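You operate a simulated robot arm through the tools that you are given. There is no shell and no other tool. Be economical: measure what you need, move in short steps, check, and stop when the job is done.

Carry out the task below with a simulated two-armed robot. There is one attempt and no reset: what you move stays moved.

JOB
Open the sphere for a lamp change and brake the sliding half.
Fine: lamp off first; about two thirds open or more, brake tight after that, baffle out.

The check looks at the end state, three seconds after you hand in, the way a careful person would. Anything else that was tipped, shoved, dropped, spilled or broken makes it a failure.

ROBOT AND FRAMES
Two 7-joint arms with fingered hands on one trunk, on a base that drives. Base frame: it is fixed to the floor where the robot stands at the start and does not move with it; the origin is under the middle of the robot, x ahead of it, y to its left, z up; the surface under the hand at the start is at about z = 0.77. Lengths are in m, angles in degrees, forces in N, time in s.
The left shoulder is at the start at [0.065, 0.17, 1.212], the right one opposite. With the tool pointing down near the work surface each hand reaches from about 0.1 to 0.74 m from the robot's upright axis, wherever it stands, measured 20 degrees to its own side. Places, roughly: aux lamp switch [0.5, -0.3, 0.9]; baffle knob [0.3, 0.7, 0.9]; lamp holder [0.6, 0.6, 0.9]; rail brake lever [0.6, -0.1, 0.8]; red latch lever [0.3, 0.3, 0.8]; sliding half of the sphere [0.6, 0.5, 1]; sphere lamp switch [0.5, -0.2, 0.9]. Payload 4 kg a hand.
The TCP of each hand is the grasp point between the finger pads, 0.026 m short of the fingertips. In the tool frame z runs along the fingers and y along their closing line. The gripper opens to 0.132 m. The gripper's body begins 0.073 m behind the TCP. The gripper is a hand of 4 fingers: y runs from the thumb to the fingers, the wrist lies at [0, 0, -0.224] in the tool frame, and closing takes about 1.5 s.
Orientation is told as [roll, pitch, yaw] about the base's x, y, z axes, in that order, counted from this pose: with the fingers straight down and closing along the base's y, the tool's x points along the base's -x, its y along +y and its z along -z.

CONTROLS
- The arms move only by the tool play_rows. It takes "left_steps", "right_steps" or both (then of equal length, played together; a hand with none holds still); each is a list of rows, each an object (a shift or turn left out is 0, a gripper value left out holds the last) with "linear": the shift along the base's x, y, z in mm, a list of three; "dr": the turn, a rotation vector about the base's x, y, z in degrees, a list of three. In form: [{"linear": [x, y, z], "dr": [ax, ay, az]}, ...]. A call has 1 to 12 rows; each row shifts and turns the commanded pose from where the row before left it. "left_jaw" and "right_jaw" are, for a hand that has rows, the closure, from 0 (fully open) to 1 (shut), set as the call begins (left out, the last holds). Each row takes 0.2 s and may step no farther than 0.05 m and 8.6 degrees from the row before; otherwise, or with a gripper value out of range, the whole call is refused. Where a pose cannot be reached the arm comes as near as it can. A force on the tool above 50 N (or 10 N above the force at the start of the call, whichever is more), or a blocked arm, ends the call early, and 0.2 s more pass. The fingers move at their own pace (about 0.108 m/s each) and stop on an object; they squeeze with about 30 N. The grip force told is the motor's: it shows also when the fingers shut on nothing. Time passes only in rows, and 0.2 s behind the last, so rows that do not move let the fingers close. The reply holds the time, the measured pose of the TCP, the force on the tool along the base axes, the opening and the grip force, in the units named above and with some noise, with the torque about the TCP (base axes, N m) and any sound that the robot's microphone picked up, and new pictures: "show" is both (left out), scene, wrist or none (wrist: the cameras of the hands that moved).
- Cameras (640 x 400 px; columns grow to the right, rows downward): "scene" is now at [0.1444, 0.0284, 1.3914]; the picture's right is [0.34, -0.94, 0.00], its down [-0.54, -0.19, -0.82] and it looks along [0.78, 0.28, -0.57] (base axes); focal length 214 px, centre (320, 200). "left" rides on the left gripper at [-0.073, 0.006, -0.094] in its tool frame; the picture's right is [-0.08, -1.00, 0.00], its down [0.78, -0.06, -0.62] and it looks along [0.61, -0.05, 0.79] (tool axes); focal length 230 px, centre (320, 200). "right" rides on the right gripper at [0.073, 0.006, -0.094] in its tool frame; the picture's right is [-0.08, 1.00, 0.00], its down [-0.78, -0.06, -0.62] and it looks along [-0.61, -0.05, 0.79] (tool axes); focal length 230 px, centre (320, 200). There is no depth. A picture from a camera that has moved, and an enlarged one, comes with that camera's place and axes in the base frame and with its lens.
- move_column(by): slides the trunk up (or, below 0, down) by that many m; the arms and the scene camera ride with it, the base frame stays. It gives what a move gives, with no picture.
- base_move(legs): drives the robot by 1 to 6 legs, each [ahead, left, turn to the left] in m, m and degrees, along the robot's own axes; the way and the turn of a leg run together, so that a leg with both is an arc; at most 1.5 m and 180 degrees a leg. The arms and the cameras ride along, it lands a little off, and it stops where it bumps. It gives what a move gives, and a new picture of the scene camera.
- finger_targets(finger1, finger2, finger3, thumb_bend, hand): sets how far each is bent, from 0 (flat) to 1 (curled in); at 0.3 the hand is open as for a grip, at 0.7 the pads meet at the TCP. One left out holds its place. A second passes; each finger stops where it meets its share of the squeeze, and holds until it gets a number again. A gripper value or a shape takes the hand back. It gives what a move gives, with no picture; readings hold the bend of each and the force on the fingers (four entries, about 0 where the hand has none), thumb and palm.
- set_grasp(shape, hand): the hand has 4 fingers and takes this shape, open, in about a second: jaw (thumb against the fingers, like two jaws); tri (thumb and two fingers); tip (a fingertip pinch); poke (one finger out to press); point (the index stretched); flat (the hand flat); cup (the hand cupped); fist (a fist). The gripper value then closes the fingers along that shape, each until it touches; the sizes above hold for jaw. It gives what a move gives, with no picture.
- turn_head(pan, tilt): turns the head with the scene camera to pan (to the left, within 80 degrees either way) and tilt (down, from -29 to 69), counted from straight ahead of the robot. It gives what a move gives, and a new picture of the scene camera.
- zoom(camera, box): a new picture of the part [left, top, right, bottom] of that camera's present view, enlarged. It takes no simulated time.
- finish_job(): hands the job in; it is judged then, once.

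Go step by step. Nothing tells you exact positions but the pictures and the camera data: compare them with the known pose of the tool, close in by small moves and look again before you grip or let go. The budget is 120 turns and 260 pictures, counting those below and the enlarged ones. Unless the task says otherwise, let go and move clear before handing in, and close with one line.

The tools are called after ">>>" by a JSON object that holds its "op" and its "data". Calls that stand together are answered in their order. play_rows: Moves the arms, as the interface text tells. Its arguments: {"type":"object","properties":{"left_steps":{"type":"array","items":{"type":"object","properties":{"linear":{"type":"array","items":{"type":"number"}},"dr":{"type":"array","items":{"type":"number"}}}}},"left_jaw":{"type":"number"},"right_steps":{"type":"array","items":{"type":"object","properties":{"linear":{"type":"array","items":{"type":"number"}},"dr":{"type":"array","items":{"type":"number"}}}}},"right_jaw":{"type":"number"},"show":{"type":"string","enum":["both","scene","wrist","none"]}},"required":[]} The other tools are called the same way: move_column (by) slides the trunk up or down; set_grasp (shape, hand) gives the hand a shape; finger_targets (finger1, finger2, finger3, thumb_bend, hand) moves the fingers one by one; base_move (legs) drives the base; turn_head (pan, tilt) turns the head that bears the scene camera; zoom (camera, box) takes an enlarged picture of a part of a camera's view; finish_job () hands the job in.

At the start:

```text
clock: 0.0
left_tool_pos: [0.3444, 0.4039, 1.1837]
left_tcp_rot: [0.0, 0.0, 0.0]
left_force: [-0.1, -0.4, 0.4]
left_moment: [0.0, 0.01, 0.02]
left_opening: 0.132
left_grip_force: 0.0
left_shape: jaw
left_bend: [0.3, 0.3, 0.3, 0.3]
left_finger forces: [0.1, 0.0, 0.0, 0.0, 0.0, 0.0]
right_tool_pos: [0.3884, 0.0365, 1.2411]
right_tcp_rot: [0.0, 0.0, 0.0]
right_force: [0.1, -0.7, -0.2]
right_moment: [0.03, 0.0, -0.02]
right_opening: 0.1319
right_grip_force: 0.1
right_shape: jaw
right_bend: [0.3, 0.3, 0.3, 0.3]
right_finger forces: [0.0, 0.1, 0.0, 0.0, 0.1, 0.1]
trunk travel left (down, up): [-0.225, 0.126]
robot x, y, heading: [0.0005, 0.0007, -0.0]
head pan, tilt: [19.6, 34.6]
```

scene: 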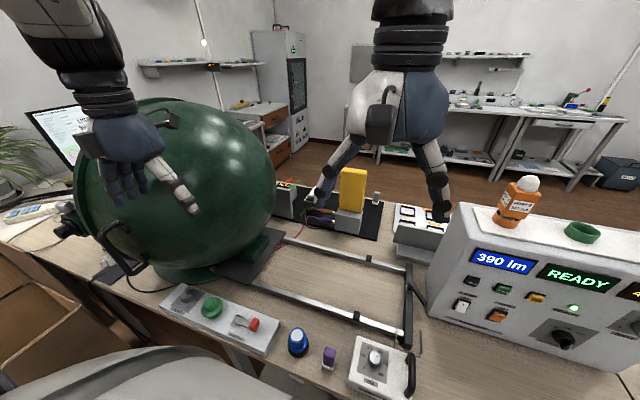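
right: 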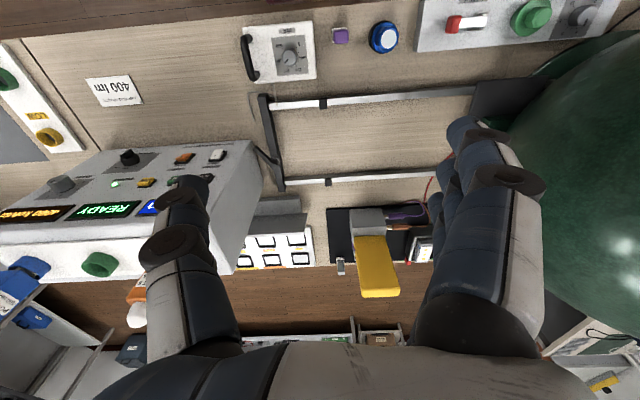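
left: 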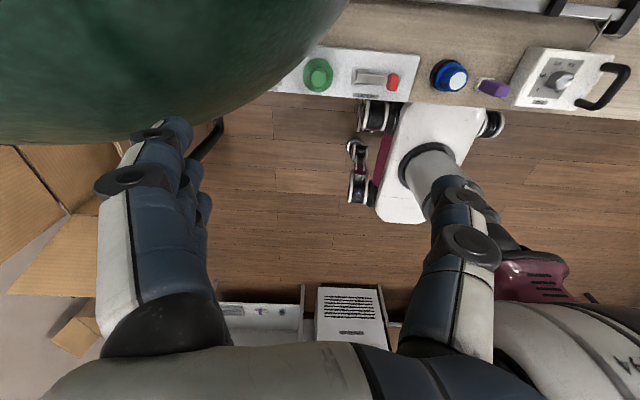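

I see a green integrating sphere at left on a rail, control boxes in front, and a photometer console at right. I will look closer at the individual controls first.

>>> {"op": "zoom", "data": {"camera": "scene", "box": [420, 180, 640, 380]}}

>>> {"op": "zoom", "data": {"camera": "scene", "box": [150, 230, 430, 400]}}

>>> {"op": "zoom", "data": {"camera": "scene", "box": [0, 80, 290, 300]}}

>>> {"op": "turn_head", "data": {"pan": -30, "tilt": 45}}

>>> {"op": "turn_head", "data": {"pan": 60, "tilt": 35}}

```text
2.00 times, centred on (530, 280) of scene
camera zoom: at [0.1444, 0.0284, 1.3914], right [0.34, -0.94, 0.0], down [-0.54, -0.19, -0.82], along [0.78, 0.28, -0.57], focal length 429 px, centre (-100, 40)
```

zoom: 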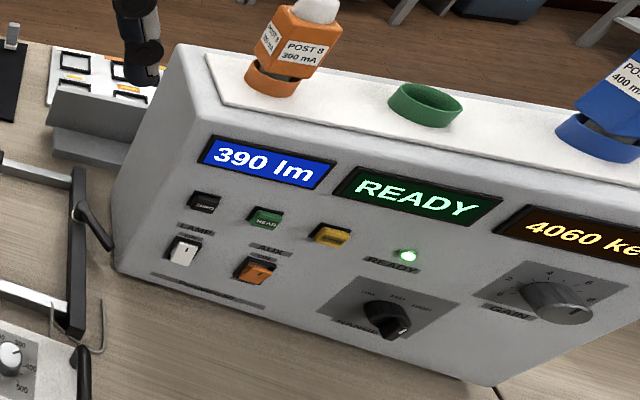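

```text
2.29 times, centred on (290, 315) of scene
camera zoom: at [0.1444, 0.0284, 1.3914], right [0.34, -0.94, 0.0], down [-0.54, -0.19, -0.82], along [0.78, 0.28, -0.57], focal length 490 px, centre (389, -63)
```

zoom: 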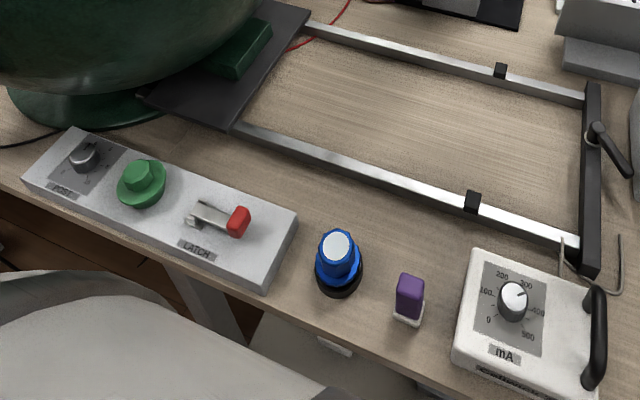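

```text
1.82 times, centred on (145, 190) of scene
camera zoom: at [0.1444, 0.0284, 1.3914], right [0.34, -0.94, 0.0], down [-0.54, -0.19, -0.82], along [0.78, 0.28, -0.57], focal length 390 px, centre (638, 218)
```

zoom: 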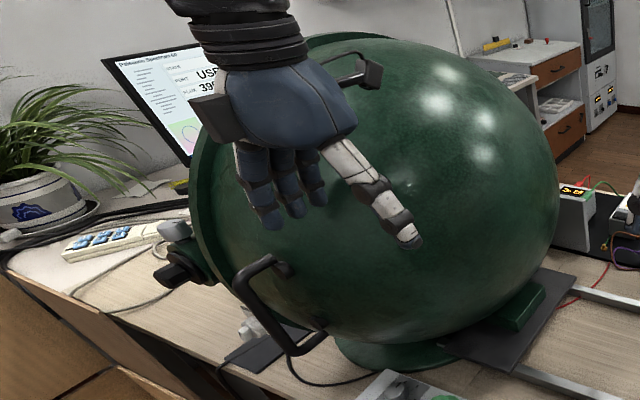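

```text
clock: 1.2
left_tool_pos: [0.3445, 0.4035, 1.1838]
left_tcp_rot: [0.0, 0.0, 0.0]
left_force: [-0.4, 0.6, 0.7]
left_moment: [-0.02, 0.0, -0.01]
left_opening: 0.1321
left_grip_force: 0.0
left_shape: jaw
left_bend: [0.3, 0.3, 0.3, 0.3]
left_finger forces: [0.1, 0.1, 0.1, 0.0, 0.0, 0.0]
right_tool_pos: [0.3875, 0.0351, 1.2417]
right_tcp_rot: [0.0, -0.1, 0.1]
right_force: [0.2, -0.2, -0.1]
right_moment: [0.02, -0.02, 0.01]
right_opening: 0.1317
right_grip_force: 0.0
right_shape: jaw
right_bend: [0.3, 0.3, 0.3, 0.3]
right_finger forces: [0.0, 0.0, 0.0, 0.0, 0.0, 0.0]
trunk travel left (down, up): [-0.225, 0.126]
robot x, y, heading: [0.0015, 0.0029, -0.5]
head pan, tilt: [-30.0, 45.0]
camera scene: at [0.1317, -0.0418, 1.3761], right [-0.5, -0.87, 0.0], down [-0.61, 0.35, -0.71], along [0.61, -0.35, -0.71], focal length 214 px, centre (320, 200)
```

scene: 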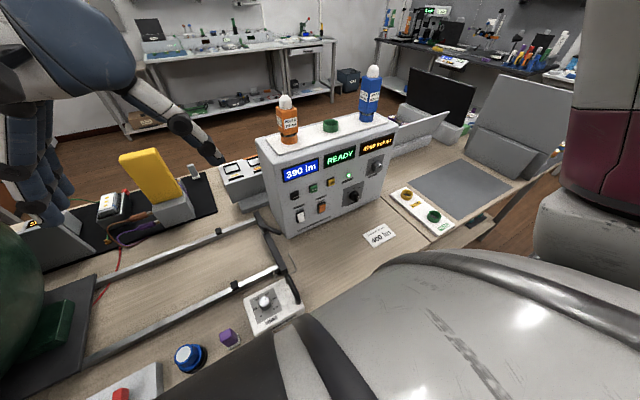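

```text
clock: 2.8
left_tool_pos: [0.3427, 0.4059, 1.1755]
left_tcp_rot: [-3.0, 0.1, 0.8]
left_force: [-0.1, -0.3, 0.3]
left_moment: [0.01, 0.01, 0.01]
left_opening: 0.1317
left_grip_force: 0.1
left_shape: jaw
left_bend: [0.3, 0.3, 0.3, 0.3]
left_finger forces: [0.0, 0.0, 0.0, 0.0, 0.0, 0.0]
right_tool_pos: [0.3876, 0.0348, 1.241]
right_tcp_rot: [0.0, 0.0, 0.0]
right_force: [1.6, 1.1, 0.0]
right_moment: [-0.02, 0.01, 0.0]
right_opening: 0.1317
right_grip_force: 0.1
right_shape: jaw
right_bend: [0.3, 0.3, 0.3, 0.3]
right_finger forces: [0.0, 0.1, 0.0, 0.0, 0.1, 0.0]
trunk travel left (down, up): [-0.225, 0.126]
robot x, y, heading: [-0.0017, -0.0028, 0.0]
head pan, tilt: [60.0, 35.0]
camera scene: at [0.1335, 0.0408, 1.38], right [0.5, -0.86, 0.0], down [-0.58, -0.34, -0.74], along [0.64, 0.37, -0.67], focal length 214 px, centre (320, 200)
```

scene: 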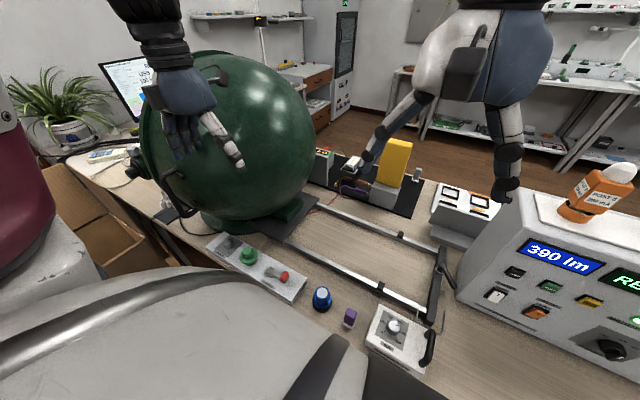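

The console's LAMP rocker is near (0.52,-0.19,0.9) and the sphere slides toward -y along the rails. I'll aim the head at the console and look closely at the switches, rail end and brake.

>>> {"op": "turn_head", "data": {"pan": -5, "tilt": 45}}

>>> {"op": "zoom", "data": {"camera": "scene", "box": [330, 170, 490, 270]}}

>>> {"op": "zoom", "data": {"camera": "right", "box": [80, 60, 340, 220]}}

```text
clock: 4.2
left_tool_pos: [0.3412, 0.4062, 1.1722]
left_tcp_rot: [-2.6, 0.9, 0.7]
left_force: [0.4, 0.0, -0.8]
left_moment: [-0.03, -0.01, -0.02]
left_opening: 0.132
left_grip_force: 0.0
left_shape: jaw
left_bend: [0.3, 0.3, 0.3, 0.3]
left_finger forces: [0.1, 0.1, 0.0, 0.1, 0.0, 0.0]
right_tool_pos: [0.3887, 0.0347, 1.2411]
right_tcp_rot: [-0.1, 0.0, 0.0]
right_force: [0.2, -0.5, 0.4]
right_moment: [0.03, -0.03, 0.0]
right_opening: 0.1316
right_grip_force: 0.1
right_shape: jaw
right_bend: [0.3, 0.3, 0.3, 0.3]
right_finger forces: [0.0, 0.0, 0.0, 0.0, 0.0, 0.0]
trunk travel left (down, up): [-0.225, 0.126]
robot x, y, heading: [-0.0007, 0.0011, -0.0]
head pan, tilt: [-5.0, 45.0]
camera scene: at [0.1333, 0.039, 1.3783], right [0.49, -0.87, 0.0], down [-0.6, -0.33, -0.73], along [0.63, 0.35, -0.69], focal length 214 px, centre (320, 200)
```

scene: 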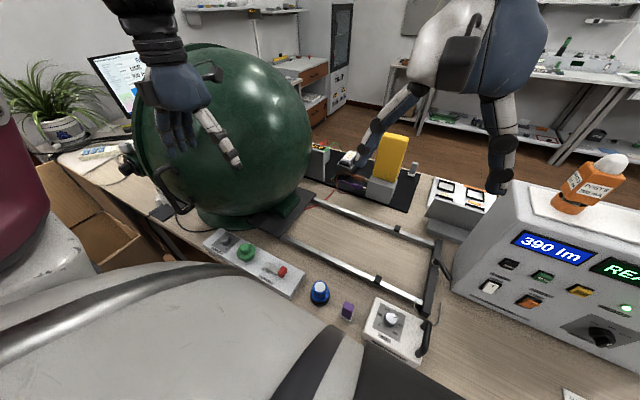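

```text
4.00 times, centred on (410, 220) of scene
camera zoom: at [0.1333, 0.039, 1.3783], right [0.49, -0.87, 0.0], down [-0.6, -0.33, -0.73], along [0.63, 0.35, -0.69], focal length 858 px, centre (-40, 120)
```

zoom: 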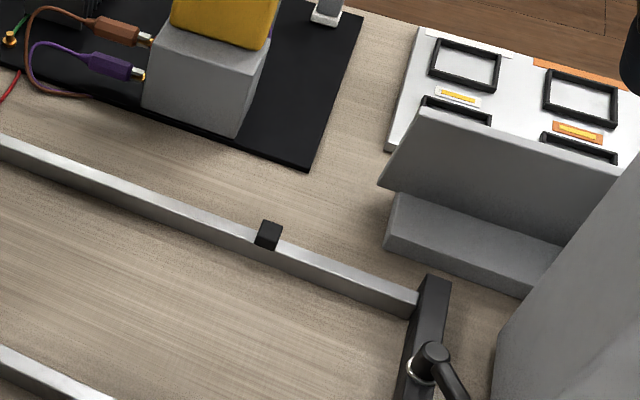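

```text
2.46 times, centred on (210, 140) of right
camera zoom: at [0.3149, 0.0417, 1.3359], right [0.08, 1.0, 0.0], down [0.78, -0.06, 0.62], along [0.61, -0.05, -0.79], focal length 566 px, centre (591, 348)
```

zoom: 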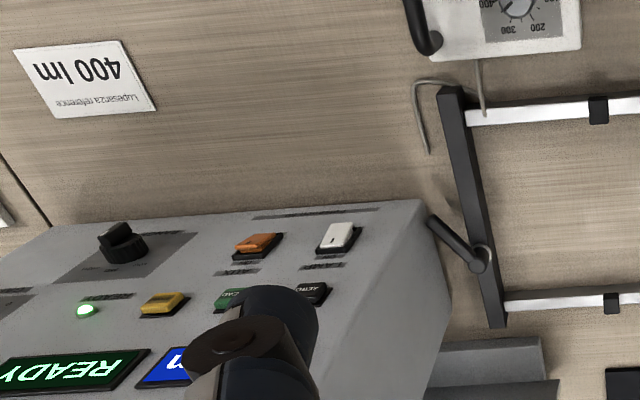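

The head picture did not follow the last commands (it shows about 30° pan), maybe lag or an obstruction. I'll command it again.

>>> {"op": "turn_head", "data": {"pan": -20, "tilt": 40}}

```text
clock: 5.0
left_tool_pos: [0.3421, 0.4059, 1.1734]
left_tcp_rot: [-2.6, 0.7, 0.6]
left_force: [0.4, 0.1, -0.7]
left_moment: [0.0, -0.04, 0.01]
left_opening: 0.1319
left_grip_force: 0.0
left_shape: jaw
left_bend: [0.3, 0.3, 0.3, 0.3]
left_finger forces: [0.0, 0.1, 0.0, 0.0, 0.1, 0.0]
right_tool_pos: [0.3882, 0.0359, 1.2417]
right_tcp_rot: [0.0, 0.0, 0.0]
right_force: [0.4, -0.5, 0.5]
right_moment: [-0.02, 0.01, -0.04]
right_opening: 0.1318
right_grip_force: 0.0
right_shape: jaw
right_bend: [0.3, 0.3, 0.3, 0.3]
right_finger forces: [0.1, 0.0, 0.0, 0.0, 0.0, 0.0]
trunk travel left (down, up): [-0.225, 0.126]
robot x, y, heading: [0.0004, 0.0057, 0.2]
head pan, tilt: [-20.0, 40.0]
camera scene: at [0.1332, 0.0393, 1.3784], right [0.49, -0.87, 0.0], down [-0.6, -0.34, -0.73], along [0.63, 0.36, -0.69], focal length 214 px, centre (320, 200)
```

scene: 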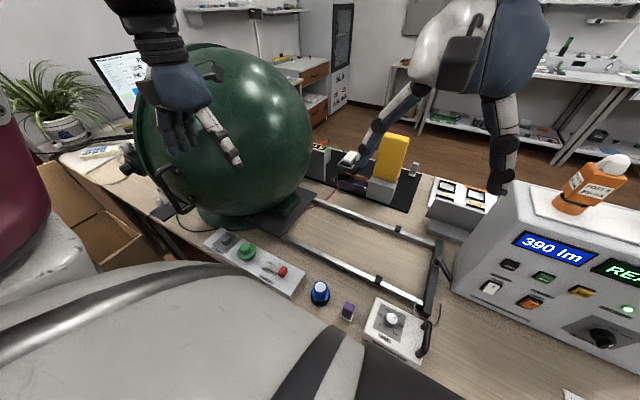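

The head seems jammed against the left upper arm. I'll move the left hand slightly outward and forward/back to free it.

>>> {"op": "play_rows", "data": {"left_steps": [{"linear": [-20, 30, 0]}, {"linear": [-20, 30, 0]}, {"linear": [-20, 30, 0]}, {"linear": [-20, 20, 0]}], "show": "scene"}}

>>> {"op": "turn_head", "data": {"pan": -15, "tilt": 45}}

```text
clock: 6.0
left_tool_pos: [0.2641, 0.5161, 1.1859]
left_tcp_rot: [-0.1, 0.0, -0.2]
left_force: [-1.2, 0.3, -0.2]
left_moment: [-0.05, 0.02, 0.01]
left_opening: 0.1321
left_grip_force: 0.1
left_shape: jaw
left_bend: [0.3, 0.3, 0.3, 0.3]
left_finger forces: [0.1, 0.1, 0.1, 0.1, 0.0, 0.0]
right_tool_pos: [0.3875, 0.0361, 1.2416]
right_tcp_rot: [0.0, 0.1, 0.0]
right_force: [0.2, -0.2, 0.1]
right_moment: [0.0, 0.03, -0.03]
right_opening: 0.1317
right_grip_force: 0.0
right_shape: jaw
right_bend: [0.3, 0.3, 0.3, 0.3]
right_finger forces: [0.0, 0.1, 0.0, 0.0, 0.0, 0.0]
trunk travel left (down, up): [-0.225, 0.126]
robot x, y, heading: [-0.0019, 0.0008, -0.2]
head pan, tilt: [-20.0, 40.0]
camera scene: at [0.1408, -0.0299, 1.3834], right [-0.34, -0.94, 0.0], down [-0.6, 0.22, -0.77], along [0.72, -0.26, -0.64], focal length 214 px, centre (320, 200)
```

scene: 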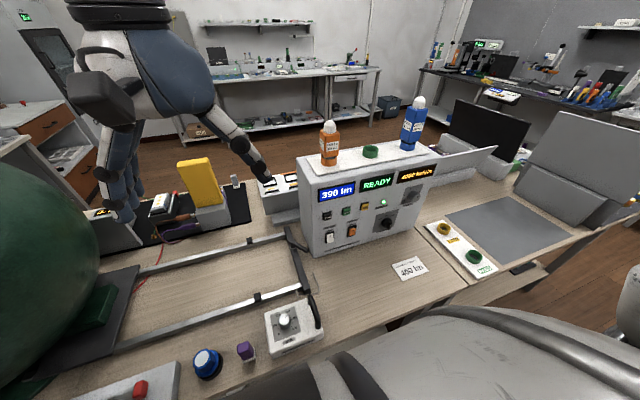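

```text
clock: 6.6
left_tool_pos: [0.2647, 0.5152, 1.1849]
left_tcp_rot: [0.0, 0.0, 0.0]
left_force: [0.6, -0.8, 0.2]
left_moment: [-0.01, -0.01, -0.02]
left_opening: 0.1318
left_grip_force: 0.1
left_shape: jaw
left_bend: [0.3, 0.3, 0.3, 0.3]
left_finger forces: [0.0, 0.1, 0.0, 0.0, 0.0, 0.0]
right_tool_pos: [0.3886, 0.0347, 1.2417]
right_tcp_rot: [-0.1, 0.0, 0.0]
right_force: [0.3, -0.3, 0.7]
right_moment: [-0.01, -0.02, -0.01]
right_opening: 0.1316
right_grip_force: 0.0
right_shape: jaw
right_bend: [0.3, 0.3, 0.3, 0.3]
right_finger forces: [0.0, 0.0, 0.1, 0.1, 0.0, 0.0]
trunk travel left (down, up): [-0.225, 0.126]
robot x, y, heading: [-0.0012, 0.0012, -0.4]
head pan, tilt: [-15.0, 45.0]
camera scene: at [0.1398, -0.0224, 1.3761], right [-0.26, -0.97, 0.0], down [-0.68, 0.18, -0.71], along [0.68, -0.18, -0.71], focal length 214 px, centre (320, 200)
```

scene: 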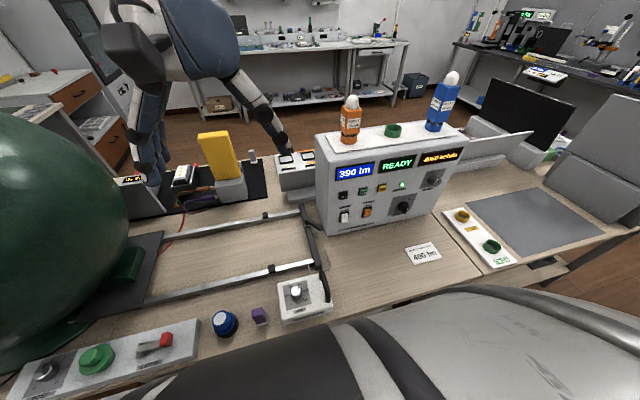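

Head is free. Zoom on the lamp rocker, brake lever and latch from here.

>>> {"op": "zoom", "data": {"camera": "scene", "box": [310, 170, 430, 245]}}

>>> {"op": "zoom", "data": {"camera": "scene", "box": [240, 190, 360, 265]}}

>>> {"op": "zoom", "data": {"camera": "scene", "box": [0, 290, 240, 400]}}

```text
5.33 times, centred on (370, 208) of scene
camera zoom: at [0.1398, -0.0224, 1.3761], right [-0.26, -0.97, 0.0], down [-0.68, 0.18, -0.71], along [0.68, -0.18, -0.71], focal length 1144 px, centre (53, 160)
```

zoom: 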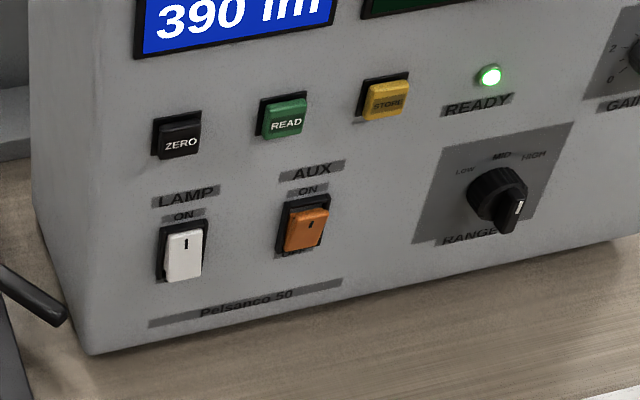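

```text
5.33 times, centred on (300, 228) of scene
camera zoom: at [0.1398, -0.0224, 1.3761], right [-0.26, -0.97, 0.0], down [-0.68, 0.18, -0.71], along [0.68, -0.18, -0.71], focal length 1144 px, centre (427, 53)
```

zoom: 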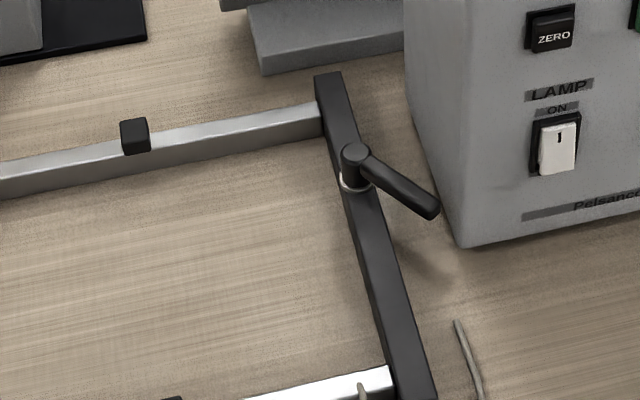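

```text
2.67 times, centred on (120, 345) of scene
camera zoom: at [0.1398, -0.0224, 1.3761], right [-0.26, -0.97, 0.0], down [-0.68, 0.18, -0.71], along [0.68, -0.18, -0.71], focal length 572 px, centre (853, -187)
```

zoom: 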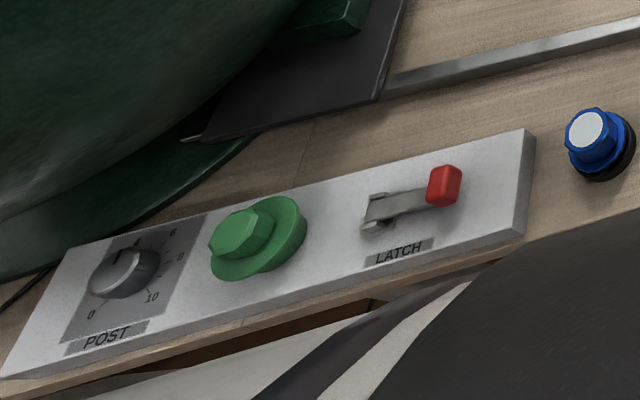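

Lamp rocker triangulates to about (0.519,-0.193,0.90), ON pressed at top, so I must push its bottom half. I'll shape the right hand to poke and move it in front of the console, tilting forward.

>>> {"op": "set_grasp", "data": {"shape": "poke", "hand": "right"}}

>>> {"op": "play_rows", "data": {"right_steps": [{"linear": [-15, -30, -25], "dr": [0, -8, 0]}, {"linear": [-15, -30, -25], "dr": [0, -8, 0]}, {"linear": [-10, -30, -25], "dr": [0, -8, 0]}, {"linear": [0, -30, -25], "dr": [0, -8, 0]}, {"linear": [0, -30, -25], "dr": [0, -8, 0]}, {"linear": [0, -30, -25], "dr": [0, -8, 0]}, {"linear": [0, -30, -25]}, {"linear": [0, -25, -25]}, {"linear": [0, 0, -25]}, {"linear": [0, 0, -25]}]}}

```text
clock: 7.5
left_tool_pos: [0.2645, 0.5153, 1.1847]
left_tcp_rot: [0.0, 0.0, 0.0]
left_force: [-0.5, 0.0, 0.1]
left_moment: [0.0, -0.05, 0.0]
left_opening: 0.1317
left_grip_force: 0.2
left_shape: jaw
left_bend: [0.3, 0.3, 0.3, 0.3]
left_finger forces: [0.0, 0.0, 0.0, 0.0, 0.1, 0.0]
right_tool_pos: [0.3866, 0.0351, 1.2415]
right_tcp_rot: [-0.1, 0.0, 0.0]
right_force: [0.3, -0.1, 0.4]
right_moment: [0.02, -0.01, 0.01]
right_opening: 0.0001
right_grip_force: 0.1
right_shape: poke
right_bend: [1.0, 1.0, 1.0, 0.46]
right_finger forces: [0.0, 0.0, 0.0, 0.0, 0.0, 0.0]
trunk travel left (down, up): [-0.225, 0.126]
robot x, y, heading: [0.0012, -0.0009, 0.1]
head pan, tilt: [-15.0, 45.0]
```

```text
clock: 9.7
left_tool_pos: [0.2652, 0.5158, 1.1857]
left_tcp_rot: [-0.1, 0.1, 0.0]
left_force: [0.0, 0.4, 0.1]
left_moment: [0.01, 0.0, -0.02]
left_opening: 0.1319
left_grip_force: 0.2
left_shape: jaw
left_bend: [0.3, 0.3, 0.3, 0.3]
left_finger forces: [0.0, 0.1, 0.0, 0.1, 0.1, 0.0]
right_tool_pos: [0.4593, -0.1075, 1.035]
right_tcp_rot: [0.0, -47.9, 0.0]
right_force: [-0.2, -0.5, 0.5]
right_moment: [-0.02, 0.02, -0.03]
right_opening: 0.0
right_grip_force: 0.0
right_shape: poke
right_bend: [1.0, 1.0, 1.0, 0.46]
right_finger forces: [0.0, 0.0, 0.1, 0.0, 0.1, 0.0]
right hand out of reach, approached as far as the arm can: row 4, 5, 6, 7, 8
trunk travel left (down, up): [-0.225, 0.126]
robot x, y, heading: [-0.0017, -0.0031, -0.1]
head pan, tilt: [-15.0, 45.0]
camera scene: at [0.1404, -0.0222, 1.3759], right [-0.26, -0.97, 0.0], down [-0.68, 0.18, -0.71], along [0.68, -0.18, -0.71], focal length 214 px, centre (320, 200)
camera right: at [0.3403, -0.1011, 1.0444], right [0.05, 1.0, 0.06], down [0.07, -0.06, 1.0], along [1.0, -0.05, -0.07], focal length 230 px, centre (320, 200)
```

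scene: 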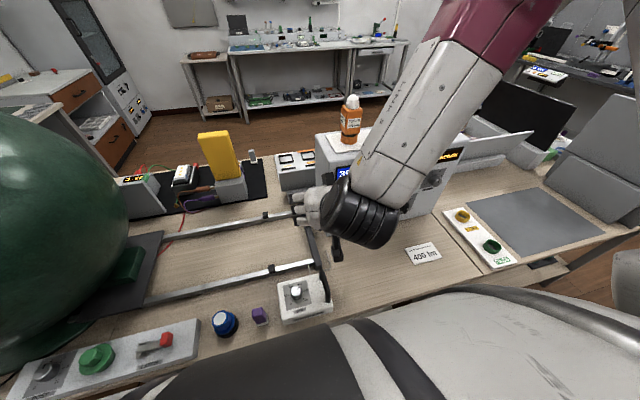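
right: 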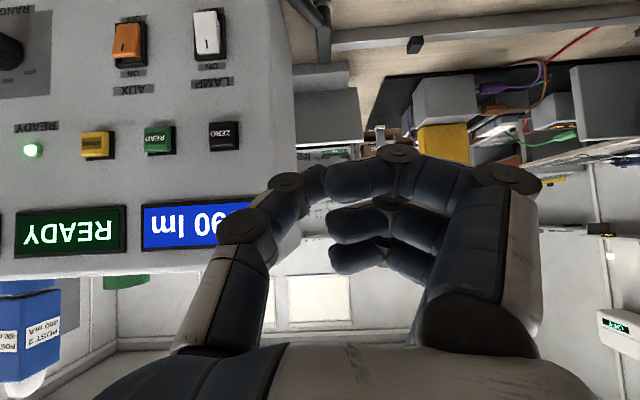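

The hand reached a nearer pose than asked, and the poke shape doesn't show a clear outstretched finger. I'll try "point" and check.

>>> {"op": "set_grasp", "data": {"shape": "point", "hand": "right"}}

>>> {"op": "play_rows", "data": {"right_steps": [{"linear": [-30, 0, 0]}, {"linear": [-30, 0, 0]}, {"linear": [-20, 0, 0]}]}}

```text
clock: 10.6
left_tool_pos: [0.2646, 0.5148, 1.1854]
left_tcp_rot: [-0.1, 0.0, 0.0]
left_force: [0.7, -0.3, 0.2]
left_moment: [0.0, 0.04, -0.04]
left_opening: 0.1319
left_grip_force: 0.1
left_shape: jaw
left_bend: [0.3, 0.3, 0.3, 0.3]
left_finger forces: [0.1, 0.0, 0.0, 0.0, 0.0, 0.0]
right_tool_pos: [0.458, -0.1075, 1.0357]
right_tcp_rot: [-0.1, -48.0, -0.1]
right_force: [0.8, 0.5, -0.7]
right_moment: [0.01, 0.0, 0.01]
right_opening: 0.126
right_grip_force: 0.1
right_shape: point
right_bend: [0.28, 1.0, 1.0, 0.54]
right_finger forces: [0.1, 0.0, 0.1, 0.1, 0.1, 0.1]
trunk travel left (down, up): [-0.225, 0.126]
robot x, y, heading: [-0.0046, -0.0048, 0.0]
head pan, tilt: [-15.0, 45.0]
```

```text
clock: 11.4
left_tool_pos: [0.2642, 0.516, 1.1848]
left_tcp_rot: [0.1, -0.1, 0.0]
left_force: [0.5, -0.7, 0.9]
left_moment: [-0.01, -0.02, 0.0]
left_opening: 0.1319
left_grip_force: 0.0
left_shape: jaw
left_bend: [0.3, 0.3, 0.3, 0.3]
left_finger forces: [0.0, 0.1, 0.0, 0.1, 0.0, 0.0]
right_tool_pos: [0.4283, -0.068, 1.0276]
right_tcp_rot: [-0.1, -47.9, 0.0]
right_force: [0.5, -0.2, -0.9]
right_moment: [0.0, -0.01, -0.02]
right_opening: 0.126
right_grip_force: 0.1
right_shape: point
right_bend: [0.28, 1.0, 1.0, 0.54]
right_finger forces: [0.0, 0.0, 0.0, 0.1, 0.0, 0.1]
right hand out of reach, approached as far as the arm can: row 1, 2, 3
trunk travel left (down, up): [-0.225, 0.126]
robot x, y, heading: [0.0002, -0.0031, 0.2]
head pan, tilt: [-15.0, 45.0]
camera scene: at [0.1396, -0.0218, 1.3761], right [-0.26, -0.97, 0.0], down [-0.68, 0.18, -0.71], along [0.68, -0.18, -0.71], focal length 214 px, centre (320, 200)
camera right: at [0.3094, -0.0616, 1.0369], right [0.05, 1.0, 0.06], down [0.07, -0.06, 1.0], along [1.0, -0.05, -0.07], focal length 230 px, centre (320, 200)
```

scene: 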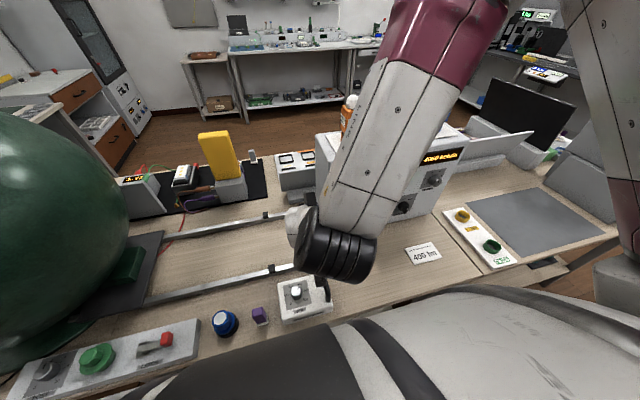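
right: 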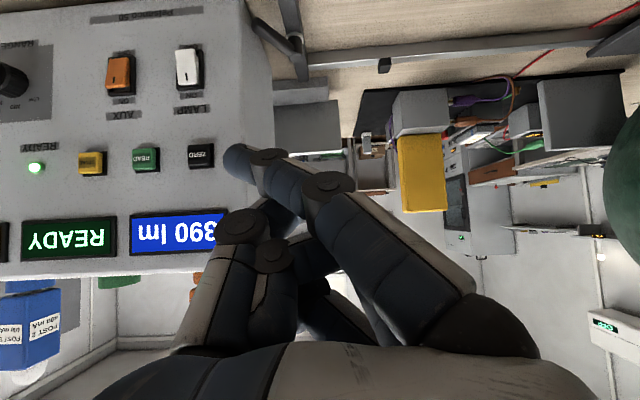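

The index is stretched out; reach was limited near the body. I'll move sideways to y≈-0.17 and check.

>>> {"op": "play_rows", "data": {"right_steps": [{"linear": [10, -30, 0]}, {"linear": [10, -30, 0]}, {"linear": [0, -30, -10]}, {"linear": [0, -20, -20]}]}}

```text
clock: 12.4
left_tool_pos: [0.2658, 0.5155, 1.1857]
left_tcp_rot: [0.0, 0.0, 0.0]
left_force: [0.6, -0.5, -0.8]
left_moment: [0.0, 0.0, -0.03]
left_opening: 0.1317
left_grip_force: 0.1
left_shape: jaw
left_bend: [0.3, 0.3, 0.3, 0.3]
left_finger forces: [0.0, 0.0, 0.0, 0.0, 0.1, 0.0]
right_tool_pos: [0.4749, -0.167, 0.9927]
right_tcp_rot: [0.0, -48.0, 0.0]
right_force: [-0.5, 0.0, 1.1]
right_moment: [0.01, 0.01, 0.03]
right_opening: 0.126
right_grip_force: 0.0
right_shape: point
right_bend: [0.28, 1.0, 1.0, 0.54]
right_finger forces: [0.1, 0.0, 0.0, 0.0, 0.0, 0.0]
right hand out of reach, approached as far as the arm can: row 1, 2, 3
trunk travel left (down, up): [-0.225, 0.126]
robot x, y, heading: [0.0016, -0.0026, 0.0]
head pan, tilt: [-15.0, 45.0]
camera scene: at [0.1401, -0.0228, 1.376], right [-0.26, -0.97, 0.0], down [-0.68, 0.18, -0.71], along [0.68, -0.18, -0.71], focal length 214 px, centre (320, 200)
camera right: at [0.3568, -0.16, 1.0018], right [0.05, 1.0, 0.06], down [0.07, -0.06, 1.0], along [1.0, -0.05, -0.07], focal length 230 px, centre (320, 200)
```

scene: 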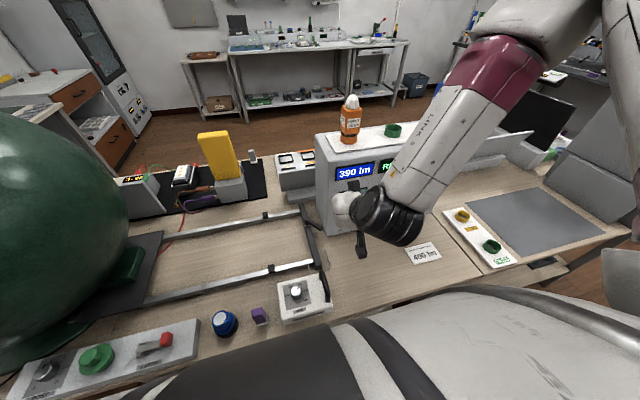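
right: 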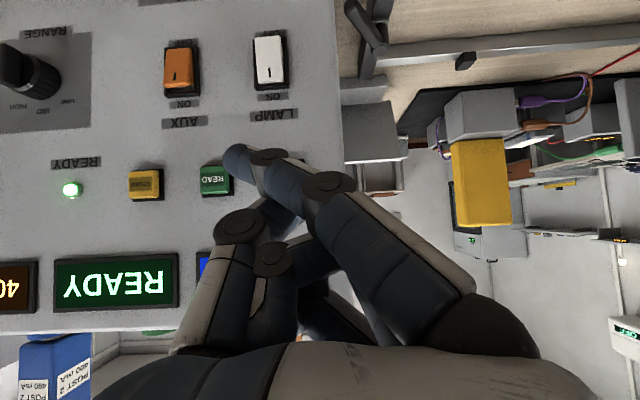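

The camera now gives the lamp rocker at about (0.53,-0.20,0.877). The pointing fingertip location is uncertain, so I'll use the closed "tip" pinch, whose tip should sit right ahead of the TCP.

>>> {"op": "set_grasp", "data": {"shape": "tip", "hand": "right"}}

>>> {"op": "play_rows", "data": {"right_steps": [{"linear": [-20, -10, 0]}, {"linear": [0, 0, 0]}, {"linear": [0, 0, 0]}, {"linear": [0, 0, 0]}, {"linear": [0, 0, 0]}], "right_jaw": 1}}

```text
clock: 13.3
left_tool_pos: [0.266, 0.5153, 1.1863]
left_tcp_rot: [0.1, 0.0, 0.0]
left_force: [-0.3, 0.4, 0.9]
left_moment: [0.01, -0.01, -0.02]
left_opening: 0.1319
left_grip_force: 0.0
left_shape: jaw
left_bend: [0.3, 0.3, 0.3, 0.3]
left_finger forces: [0.0, 0.0, 0.0, 0.0, 0.1, 0.0]
right_tool_pos: [0.4749, -0.1649, 0.994]
right_tcp_rot: [0.0, -47.9, 0.1]
right_force: [-1.0, -0.1, -0.3]
right_moment: [-0.03, 0.01, 0.01]
right_opening: 0.1318
right_grip_force: 0.1
right_shape: tip
right_bend: [0.0, 0.3, 0.0, 0.3]
right_finger forces: [0.1, 0.0, 0.0, 0.0, 0.0, 0.0]
trunk travel left (down, up): [-0.225, 0.126]
robot x, y, heading: [0.0013, -0.0018, -0.0]
head pan, tilt: [-15.0, 45.0]
```

```text
clock: 14.5
left_tool_pos: [0.2651, 0.5153, 1.1843]
left_tcp_rot: [0.0, 0.1, -0.1]
left_force: [0.4, -0.1, -0.3]
left_moment: [-0.01, 0.01, 0.0]
left_opening: 0.1319
left_grip_force: 0.1
left_shape: jaw
left_bend: [0.3, 0.3, 0.3, 0.3]
left_finger forces: [0.1, 0.0, 0.0, 0.0, 0.0, 0.0]
right_tool_pos: [0.4723, -0.1695, 0.9872]
right_tcp_rot: [0.0, -48.0, 0.0]
right_force: [0.7, 0.8, 0.1]
right_moment: [0.02, 0.04, 0.04]
right_opening: 0.0002
right_grip_force: 29.9
right_shape: tip
right_bend: [0.22, 0.62, 0.22, 0.67]
right_finger forces: [0.1, 0.1, 0.0, 0.0, 0.0, 0.1]
right hand out of reach, approached as far as the arm can: row 1
trunk travel left (down, up): [-0.225, 0.126]
robot x, y, heading: [0.0001, -0.0006, -0.0]
head pan, tilt: [-15.0, 45.0]
camera scene: at [0.1398, -0.0223, 1.376], right [-0.26, -0.97, 0.0], down [-0.68, 0.18, -0.71], along [0.68, -0.18, -0.71], focal length 214 px, centre (320, 200)
camera right: at [0.3556, -0.1627, 0.9958], right [0.05, 1.0, 0.06], down [0.07, -0.06, 1.0], along [1.0, -0.05, -0.07], focal length 230 px, centre (320, 200)
```

scene: 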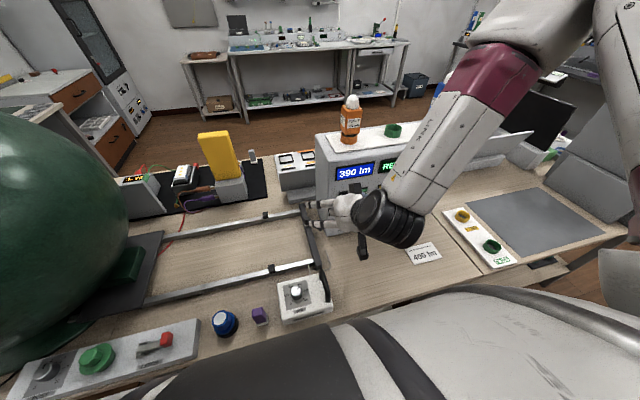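
right: 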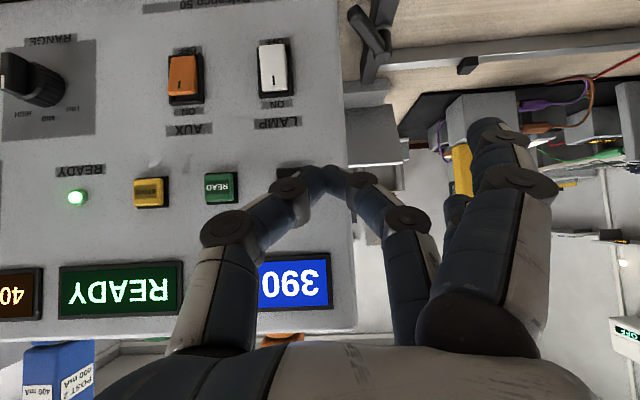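

Fingers 1 and 3 stick out in this shape, so I'll curl them fully and keep the thumb–middle pinch as the poker.

>>> {"op": "finger_targets", "data": {"hand": "right", "finger1": 1.0, "finger3": 1.0, "finger2": 0.65, "thumb_bend": 0.67}}

>>> {"op": "play_rows", "data": {"right_steps": [{"linear": [0, -10, 0]}, {"linear": [0, -10, -10]}], "show": "wrist"}}

```text
clock: 15.5
left_tool_pos: [0.2644, 0.5152, 1.1859]
left_tcp_rot: [0.0, 0.0, 0.0]
left_force: [-0.4, -0.6, -0.8]
left_moment: [-0.02, 0.02, 0.0]
left_opening: 0.1322
left_grip_force: 0.1
left_shape: jaw
left_bend: [0.3, 0.3, 0.3, 0.3]
left_finger forces: [0.1, 0.0, 0.0, 0.1, 0.0, 0.0]
right_tool_pos: [0.4733, -0.1708, 0.9871]
right_tcp_rot: [0.0, -48.0, 0.0]
right_force: [0.1, 0.2, 0.8]
right_moment: [-0.01, -0.04, 0.0]
right_opening: 0.0398
right_grip_force: 0.0
right_shape: fingers
right_bend: [1.0, 0.65, 1.0, 0.67]
right_finger forces: [0.0, 0.0, 0.0, 0.0, 0.0, 0.1]
trunk travel left (down, up): [-0.225, 0.126]
robot x, y, heading: [-0.0017, 0.001, -0.0]
head pan, tilt: [-15.0, 45.0]
```

```text
clock: 16.1
left_tool_pos: [0.2642, 0.5153, 1.1855]
left_tcp_rot: [0.0, 0.0, 0.0]
left_force: [0.0, 0.0, 0.7]
left_moment: [0.01, 0.04, -0.02]
left_opening: 0.132
left_grip_force: 0.0
left_shape: jaw
left_bend: [0.3, 0.3, 0.3, 0.3]
left_finger forces: [0.0, 0.1, 0.1, 0.0, 0.1, 0.0]
right_tool_pos: [0.4783, -0.1901, 0.9769]
right_tcp_rot: [0.0, -48.0, -0.1]
right_force: [1.3, 0.6, 0.4]
right_moment: [-0.03, -0.01, 0.03]
right_opening: 0.0397
right_grip_force: 0.0
right_shape: fingers
right_bend: [1.0, 0.65, 1.0, 0.67]
right_finger forces: [0.0, 0.0, 0.0, 0.0, 0.0, 0.0]
right hand out of reach, approached as far as the arm can: row 1
trunk travel left (down, up): [-0.225, 0.126]
robot x, y, heading: [0.0026, -0.0002, 0.1]
head pan, tilt: [-15.0, 45.0]
camera right: at [0.3596, -0.1831, 0.9866], right [0.05, 1.0, 0.06], down [0.07, -0.06, 1.0], along [1.0, -0.05, -0.07], focal length 230 px, centre (320, 200)
```

right: 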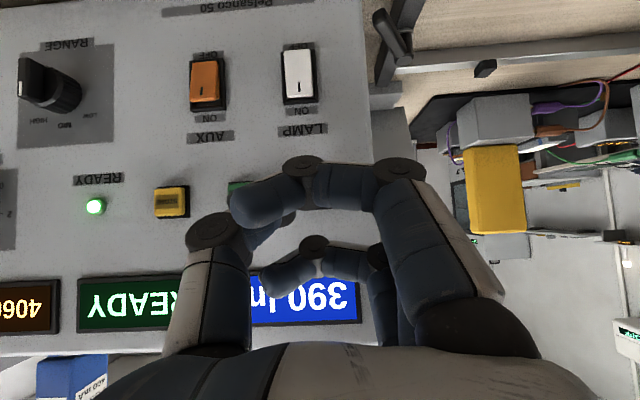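

Curled fingers stick out as much as the pinch. I'll use the plain closed jaw instead, whose geometry is given.

>>> {"op": "set_grasp", "data": {"shape": "jaw", "hand": "right"}}

>>> {"op": "play_rows", "data": {"right_steps": [{"linear": [0, 0, 0]}, {"linear": [0, 0, 0]}, {"linear": [0, 0, 0]}, {"linear": [0, 0, 0]}, {"linear": [0, 0, 0]}, {"linear": [0, 0, 0]}], "right_jaw": 1, "show": "wrist"}}

```text
clock: 17.0
left_tool_pos: [0.2649, 0.5162, 1.186]
left_tcp_rot: [-0.1, 0.1, 0.0]
left_force: [-0.3, 0.0, -0.2]
left_moment: [-0.02, 0.01, 0.02]
left_opening: 0.1318
left_grip_force: 0.2
left_shape: jaw
left_bend: [0.3, 0.3, 0.3, 0.3]
left_finger forces: [0.0, 0.0, 0.1, 0.0, 0.1, 0.0]
right_tool_pos: [0.4766, -0.1884, 0.9782]
right_tcp_rot: [0.1, -47.9, 0.0]
right_force: [-0.1, -0.5, -0.2]
right_moment: [0.0, 0.0, 0.0]
right_opening: 0.132
right_grip_force: 0.0
right_shape: jaw
right_bend: [0.3, 0.3, 0.3, 0.3]
right_finger forces: [0.1, 0.0, 0.0, 0.1, 0.0, 0.0]
trunk travel left (down, up): [-0.225, 0.126]
robot x, y, heading: [-0.0013, 0.0022, 0.0]
head pan, tilt: [-15.0, 45.0]
```

```text
clock: 18.4
left_tool_pos: [0.2643, 0.5156, 1.1862]
left_tcp_rot: [-0.1, 0.0, 0.0]
left_force: [-0.2, 0.2, 0.3]
left_moment: [0.01, 0.01, 0.03]
left_opening: 0.1319
left_grip_force: 0.0
left_shape: jaw
left_bend: [0.3, 0.3, 0.3, 0.3]
left_finger forces: [0.0, 0.0, 0.1, 0.1, 0.0, 0.0]
right_tool_pos: [0.4782, -0.1889, 0.9785]
right_tcp_rot: [0.0, -48.0, -0.1]
right_force: [0.7, -0.3, 0.2]
right_moment: [0.0, 0.04, -0.02]
right_opening: 0.0
right_grip_force: 30.4
right_shape: jaw
right_bend: [0.69, 0.57, 0.69, 0.67]
right_finger forces: [0.0, 0.0, 0.1, 0.0, 0.0, 0.0]
trunk travel left (down, up): [-0.225, 0.126]
robot x, y, heading: [-0.0, 0.0004, -0.1]
head pan, tilt: [-15.0, 45.0]
camera right: at [0.3594, -0.1825, 0.9869], right [0.05, 1.0, 0.06], down [0.07, -0.06, 1.0], along [1.0, -0.05, -0.07], focal length 230 px, centre (320, 200)
```

right: 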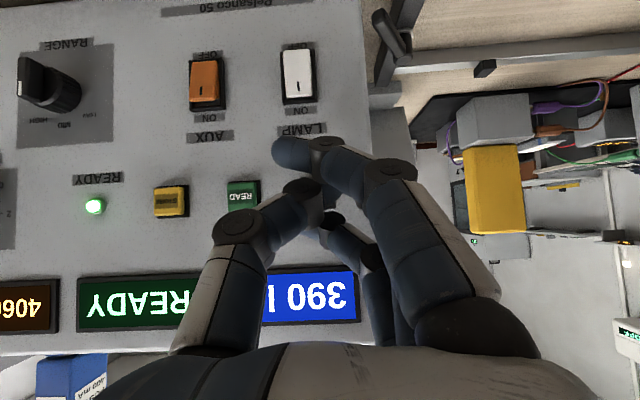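

The upper/front fingertip should sit about TCP+(0.03,-0.015,0). I'll lower so that it faces the lower half of the LAMP rocker, staying back from the face.

>>> {"op": "play_rows", "data": {"right_steps": [{"linear": [-6, 0, -22]}, {"linear": [-6, 0, -22]}, {"linear": [-6, 0, -22]}, {"linear": [-6, 0, -22]}, {"linear": [-4, 0, -22]}]}}

```text
clock: 19.6
left_tool_pos: [0.2645, 0.5159, 1.1857]
left_tcp_rot: [0.1, 0.0, 0.0]
left_force: [0.7, -0.4, -1.0]
left_moment: [-0.05, 0.0, 0.01]
left_opening: 0.1319
left_grip_force: 0.1
left_shape: jaw
left_bend: [0.3, 0.3, 0.3, 0.3]
left_finger forces: [0.0, 0.0, 0.1, 0.0, 0.0, 0.0]
right_tool_pos: [0.4635, -0.1905, 0.9319]
right_tcp_rot: [0.0, -48.0, -0.1]
right_force: [0.1, 0.3, -0.5]
right_moment: [0.0, 0.01, 0.01]
right_opening: 0.0001
right_grip_force: 30.0
right_shape: jaw
right_bend: [0.69, 0.57, 0.69, 0.67]
right_finger forces: [0.0, 0.0, 0.1, 0.0, 0.0, 0.0]
right hand out of reach, approached as far as the arm can: row 3, 4, 5
trunk travel left (down, up): [-0.225, 0.126]
robot x, y, heading: [-0.0003, -0.0025, 0.1]
head pan, tilt: [-15.0, 45.0]
camera scene: at [0.1397, -0.0222, 1.3761], right [-0.26, -0.97, 0.0], down [-0.68, 0.18, -0.71], along [0.68, -0.18, -0.71], focal length 214 px, centre (320, 200)
camera right: at [0.3454, -0.1833, 0.9411], right [0.05, 1.0, 0.06], down [0.07, -0.06, 1.0], along [1.0, -0.05, -0.07], focal length 230 px, centre (320, 200)
```

scene: 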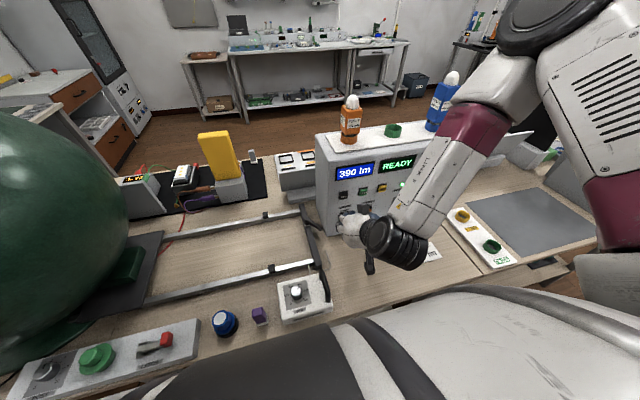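
right: 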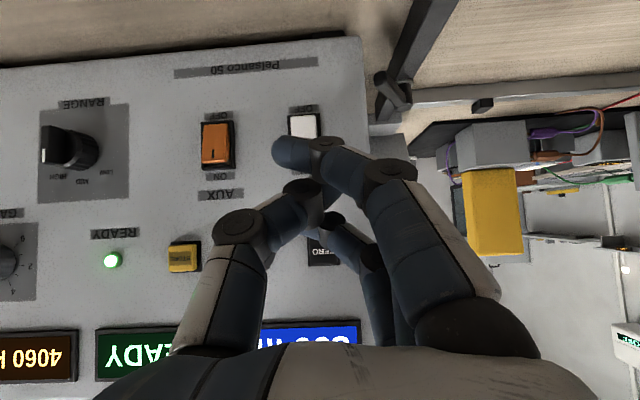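

The arm is at its limit in this tilt; I'll reduce the tilt to about 30° while descending.

>>> {"op": "play_rows", "data": {"right_steps": [{"linear": [0, 0, 0], "dr": [0, 6, 0]}, {"linear": [0, 0, -8], "dr": [0, 6, 0]}, {"linear": [0, 1, -16], "dr": [0, 6, 0]}, {"linear": [0, 1, -16]}, {"linear": [0, 0, -16]}], "show": "wrist"}}

```text
clock: 20.8
left_tool_pos: [0.2643, 0.5158, 1.1849]
left_tcp_rot: [0.0, -0.1, 0.0]
left_force: [0.3, 1.4, -0.3]
left_moment: [0.02, 0.01, 0.01]
left_opening: 0.1319
left_grip_force: 0.1
left_shape: jaw
left_bend: [0.3, 0.3, 0.3, 0.3]
left_finger forces: [0.1, 0.0, 0.1, 0.0, 0.0, 0.0]
right_tool_pos: [0.4647, -0.1889, 0.8738]
right_tcp_rot: [0.1, -30.1, 0.1]
right_force: [-0.1, -0.1, 0.0]
right_moment: [-0.02, 0.01, 0.01]
right_opening: 0.0001
right_grip_force: 29.6
right_shape: jaw
right_bend: [0.69, 0.57, 0.69, 0.67]
right_finger forces: [0.1, 0.0, 0.0, 0.0, 0.0, 0.0]
trunk travel left (down, up): [-0.225, 0.126]
robot x, y, heading: [-0.0009, 0.0006, -0.0]
head pan, tilt: [-15.0, 45.0]
camera right: at [0.3543, -0.1814, 0.9194], right [0.07, 1.0, 0.04], down [0.37, -0.06, 0.93], along [0.93, -0.05, -0.37], focal length 230 px, centre (320, 200)
```

right: 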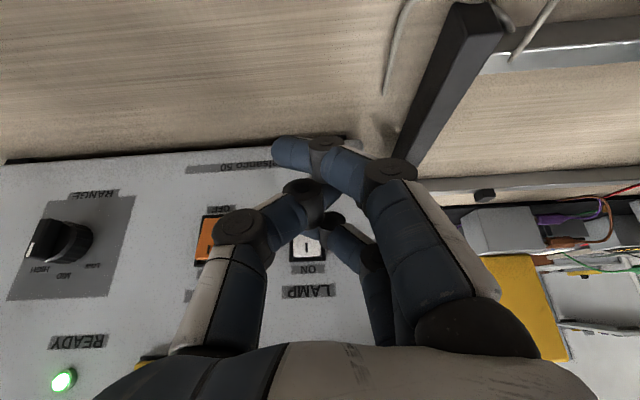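

Aligned with the lower half of the rocker. Now push forward in small steps until contact.

>>> {"op": "play_rows", "data": {"right_steps": [{"linear": [8, 0, 0]}, {"linear": [8, 0, 0]}, {"linear": [6, 0, 0]}, {"linear": [4, 0, 0]}, {"linear": [4, 0, 0]}]}}

```text
clock: 22.0
left_tool_pos: [0.2636, 0.5162, 1.1846]
left_tcp_rot: [0.1, 0.0, 0.0]
left_force: [0.5, -0.8, 0.3]
left_moment: [0.02, 0.01, -0.01]
left_opening: 0.132
left_grip_force: 0.2
left_shape: jaw
left_bend: [0.3, 0.3, 0.3, 0.3]
left_finger forces: [0.1, 0.1, 0.0, 0.1, 0.0, 0.1]
right_tool_pos: [0.4935, -0.1874, 0.8769]
right_tcp_rot: [0.1, -30.1, 0.1]
right_force: [-1.0, 0.2, -0.6]
right_moment: [0.0, 0.04, -0.02]
right_opening: 0.0001
right_grip_force: 29.9
right_shape: jaw
right_bend: [0.69, 0.57, 0.69, 0.67]
right_finger forces: [0.0, 0.0, 1.3, 0.0, 0.0, 0.0]
trunk travel left (down, up): [-0.225, 0.126]
robot x, y, heading: [0.0038, -0.0035, 0.1]
head pan, tilt: [-15.0, 45.0]
camera scene: at [0.1395, -0.0222, 1.3761], right [-0.26, -0.97, 0.0], down [-0.68, 0.18, -0.71], along [0.68, -0.18, -0.71], focal length 214 px, centre (320, 200)
camera right: at [0.3835, -0.1808, 0.9208], right [0.07, 1.0, 0.04], down [0.37, -0.06, 0.93], along [0.93, -0.05, -0.38], focal length 230 px, centre (320, 200)
```

scene: 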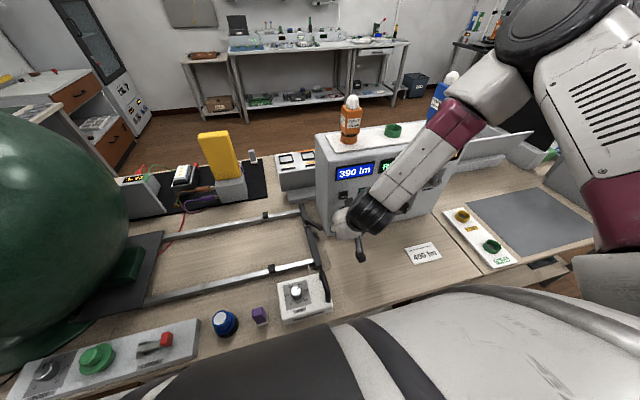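
right: 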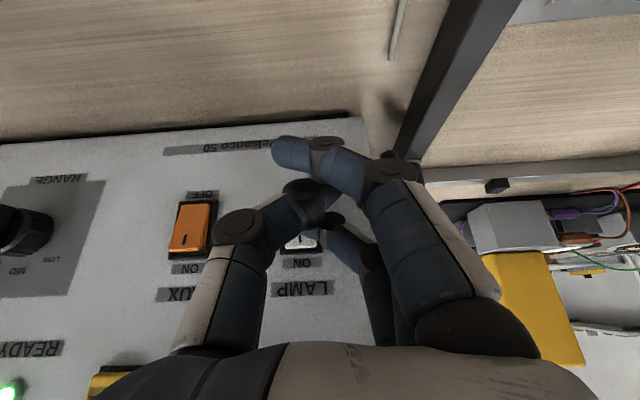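

Finger 3 just felt contact (1.3 N). Push a bit more.

>>> {"op": "play_rows", "data": {"right_steps": [{"linear": [3, 0, -1]}, {"linear": [3, 0, -1]}, {"linear": [3, 0, 0]}, {"linear": [3, 0, 0]}]}}

```text
clock: 23.1
left_tool_pos: [0.2633, 0.515, 1.1852]
left_tcp_rot: [0.0, 0.0, -0.1]
left_force: [1.1, -0.1, 0.0]
left_moment: [-0.03, 0.02, -0.04]
left_opening: 0.132
left_grip_force: 0.0
left_shape: jaw
left_bend: [0.3, 0.3, 0.3, 0.3]
left_finger forces: [0.1, 0.0, 0.0, 0.0, 0.0, 0.1]
right_tool_pos: [0.4969, -0.1861, 0.8701]
right_tcp_rot: [0.3, -28.6, 0.2]
right_force: [-14.1, 2.1, -0.6]
right_moment: [0.03, 0.08, -0.26]
right_opening: 0.0
right_grip_force: 30.2
right_shape: jaw
right_bend: [0.69, 0.57, 0.71, 0.67]
right_finger forces: [0.1, 0.0, 14.6, 0.1, 0.0, 0.0]
trunk travel left (down, up): [-0.225, 0.126]
robot x, y, heading: [-0.0028, 0.0029, 0.2]
head pan, tilt: [-15.0, 45.0]
stopped in row 4 (right hand): the force on the tool passed its limit at 51 N (the readings are from after the stop); the commanded pose is now the measured one
camera scene: at [0.1393, -0.0221, 1.3761], right [-0.26, -0.97, 0.0], down [-0.68, 0.18, -0.71], along [0.68, -0.18, -0.71], focal length 214 px, centre (320, 200)
camera right: at [0.3873, -0.1803, 0.9175], right [0.06, 1.0, 0.04], down [0.39, -0.06, 0.92], along [0.92, -0.04, -0.4], focal length 230 px, centre (320, 200)
```

scene: 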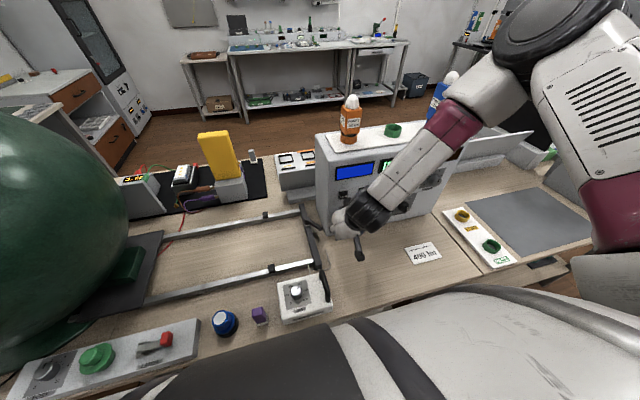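
right: 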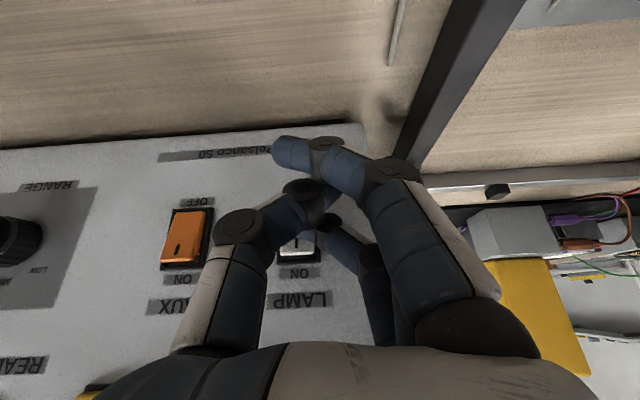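

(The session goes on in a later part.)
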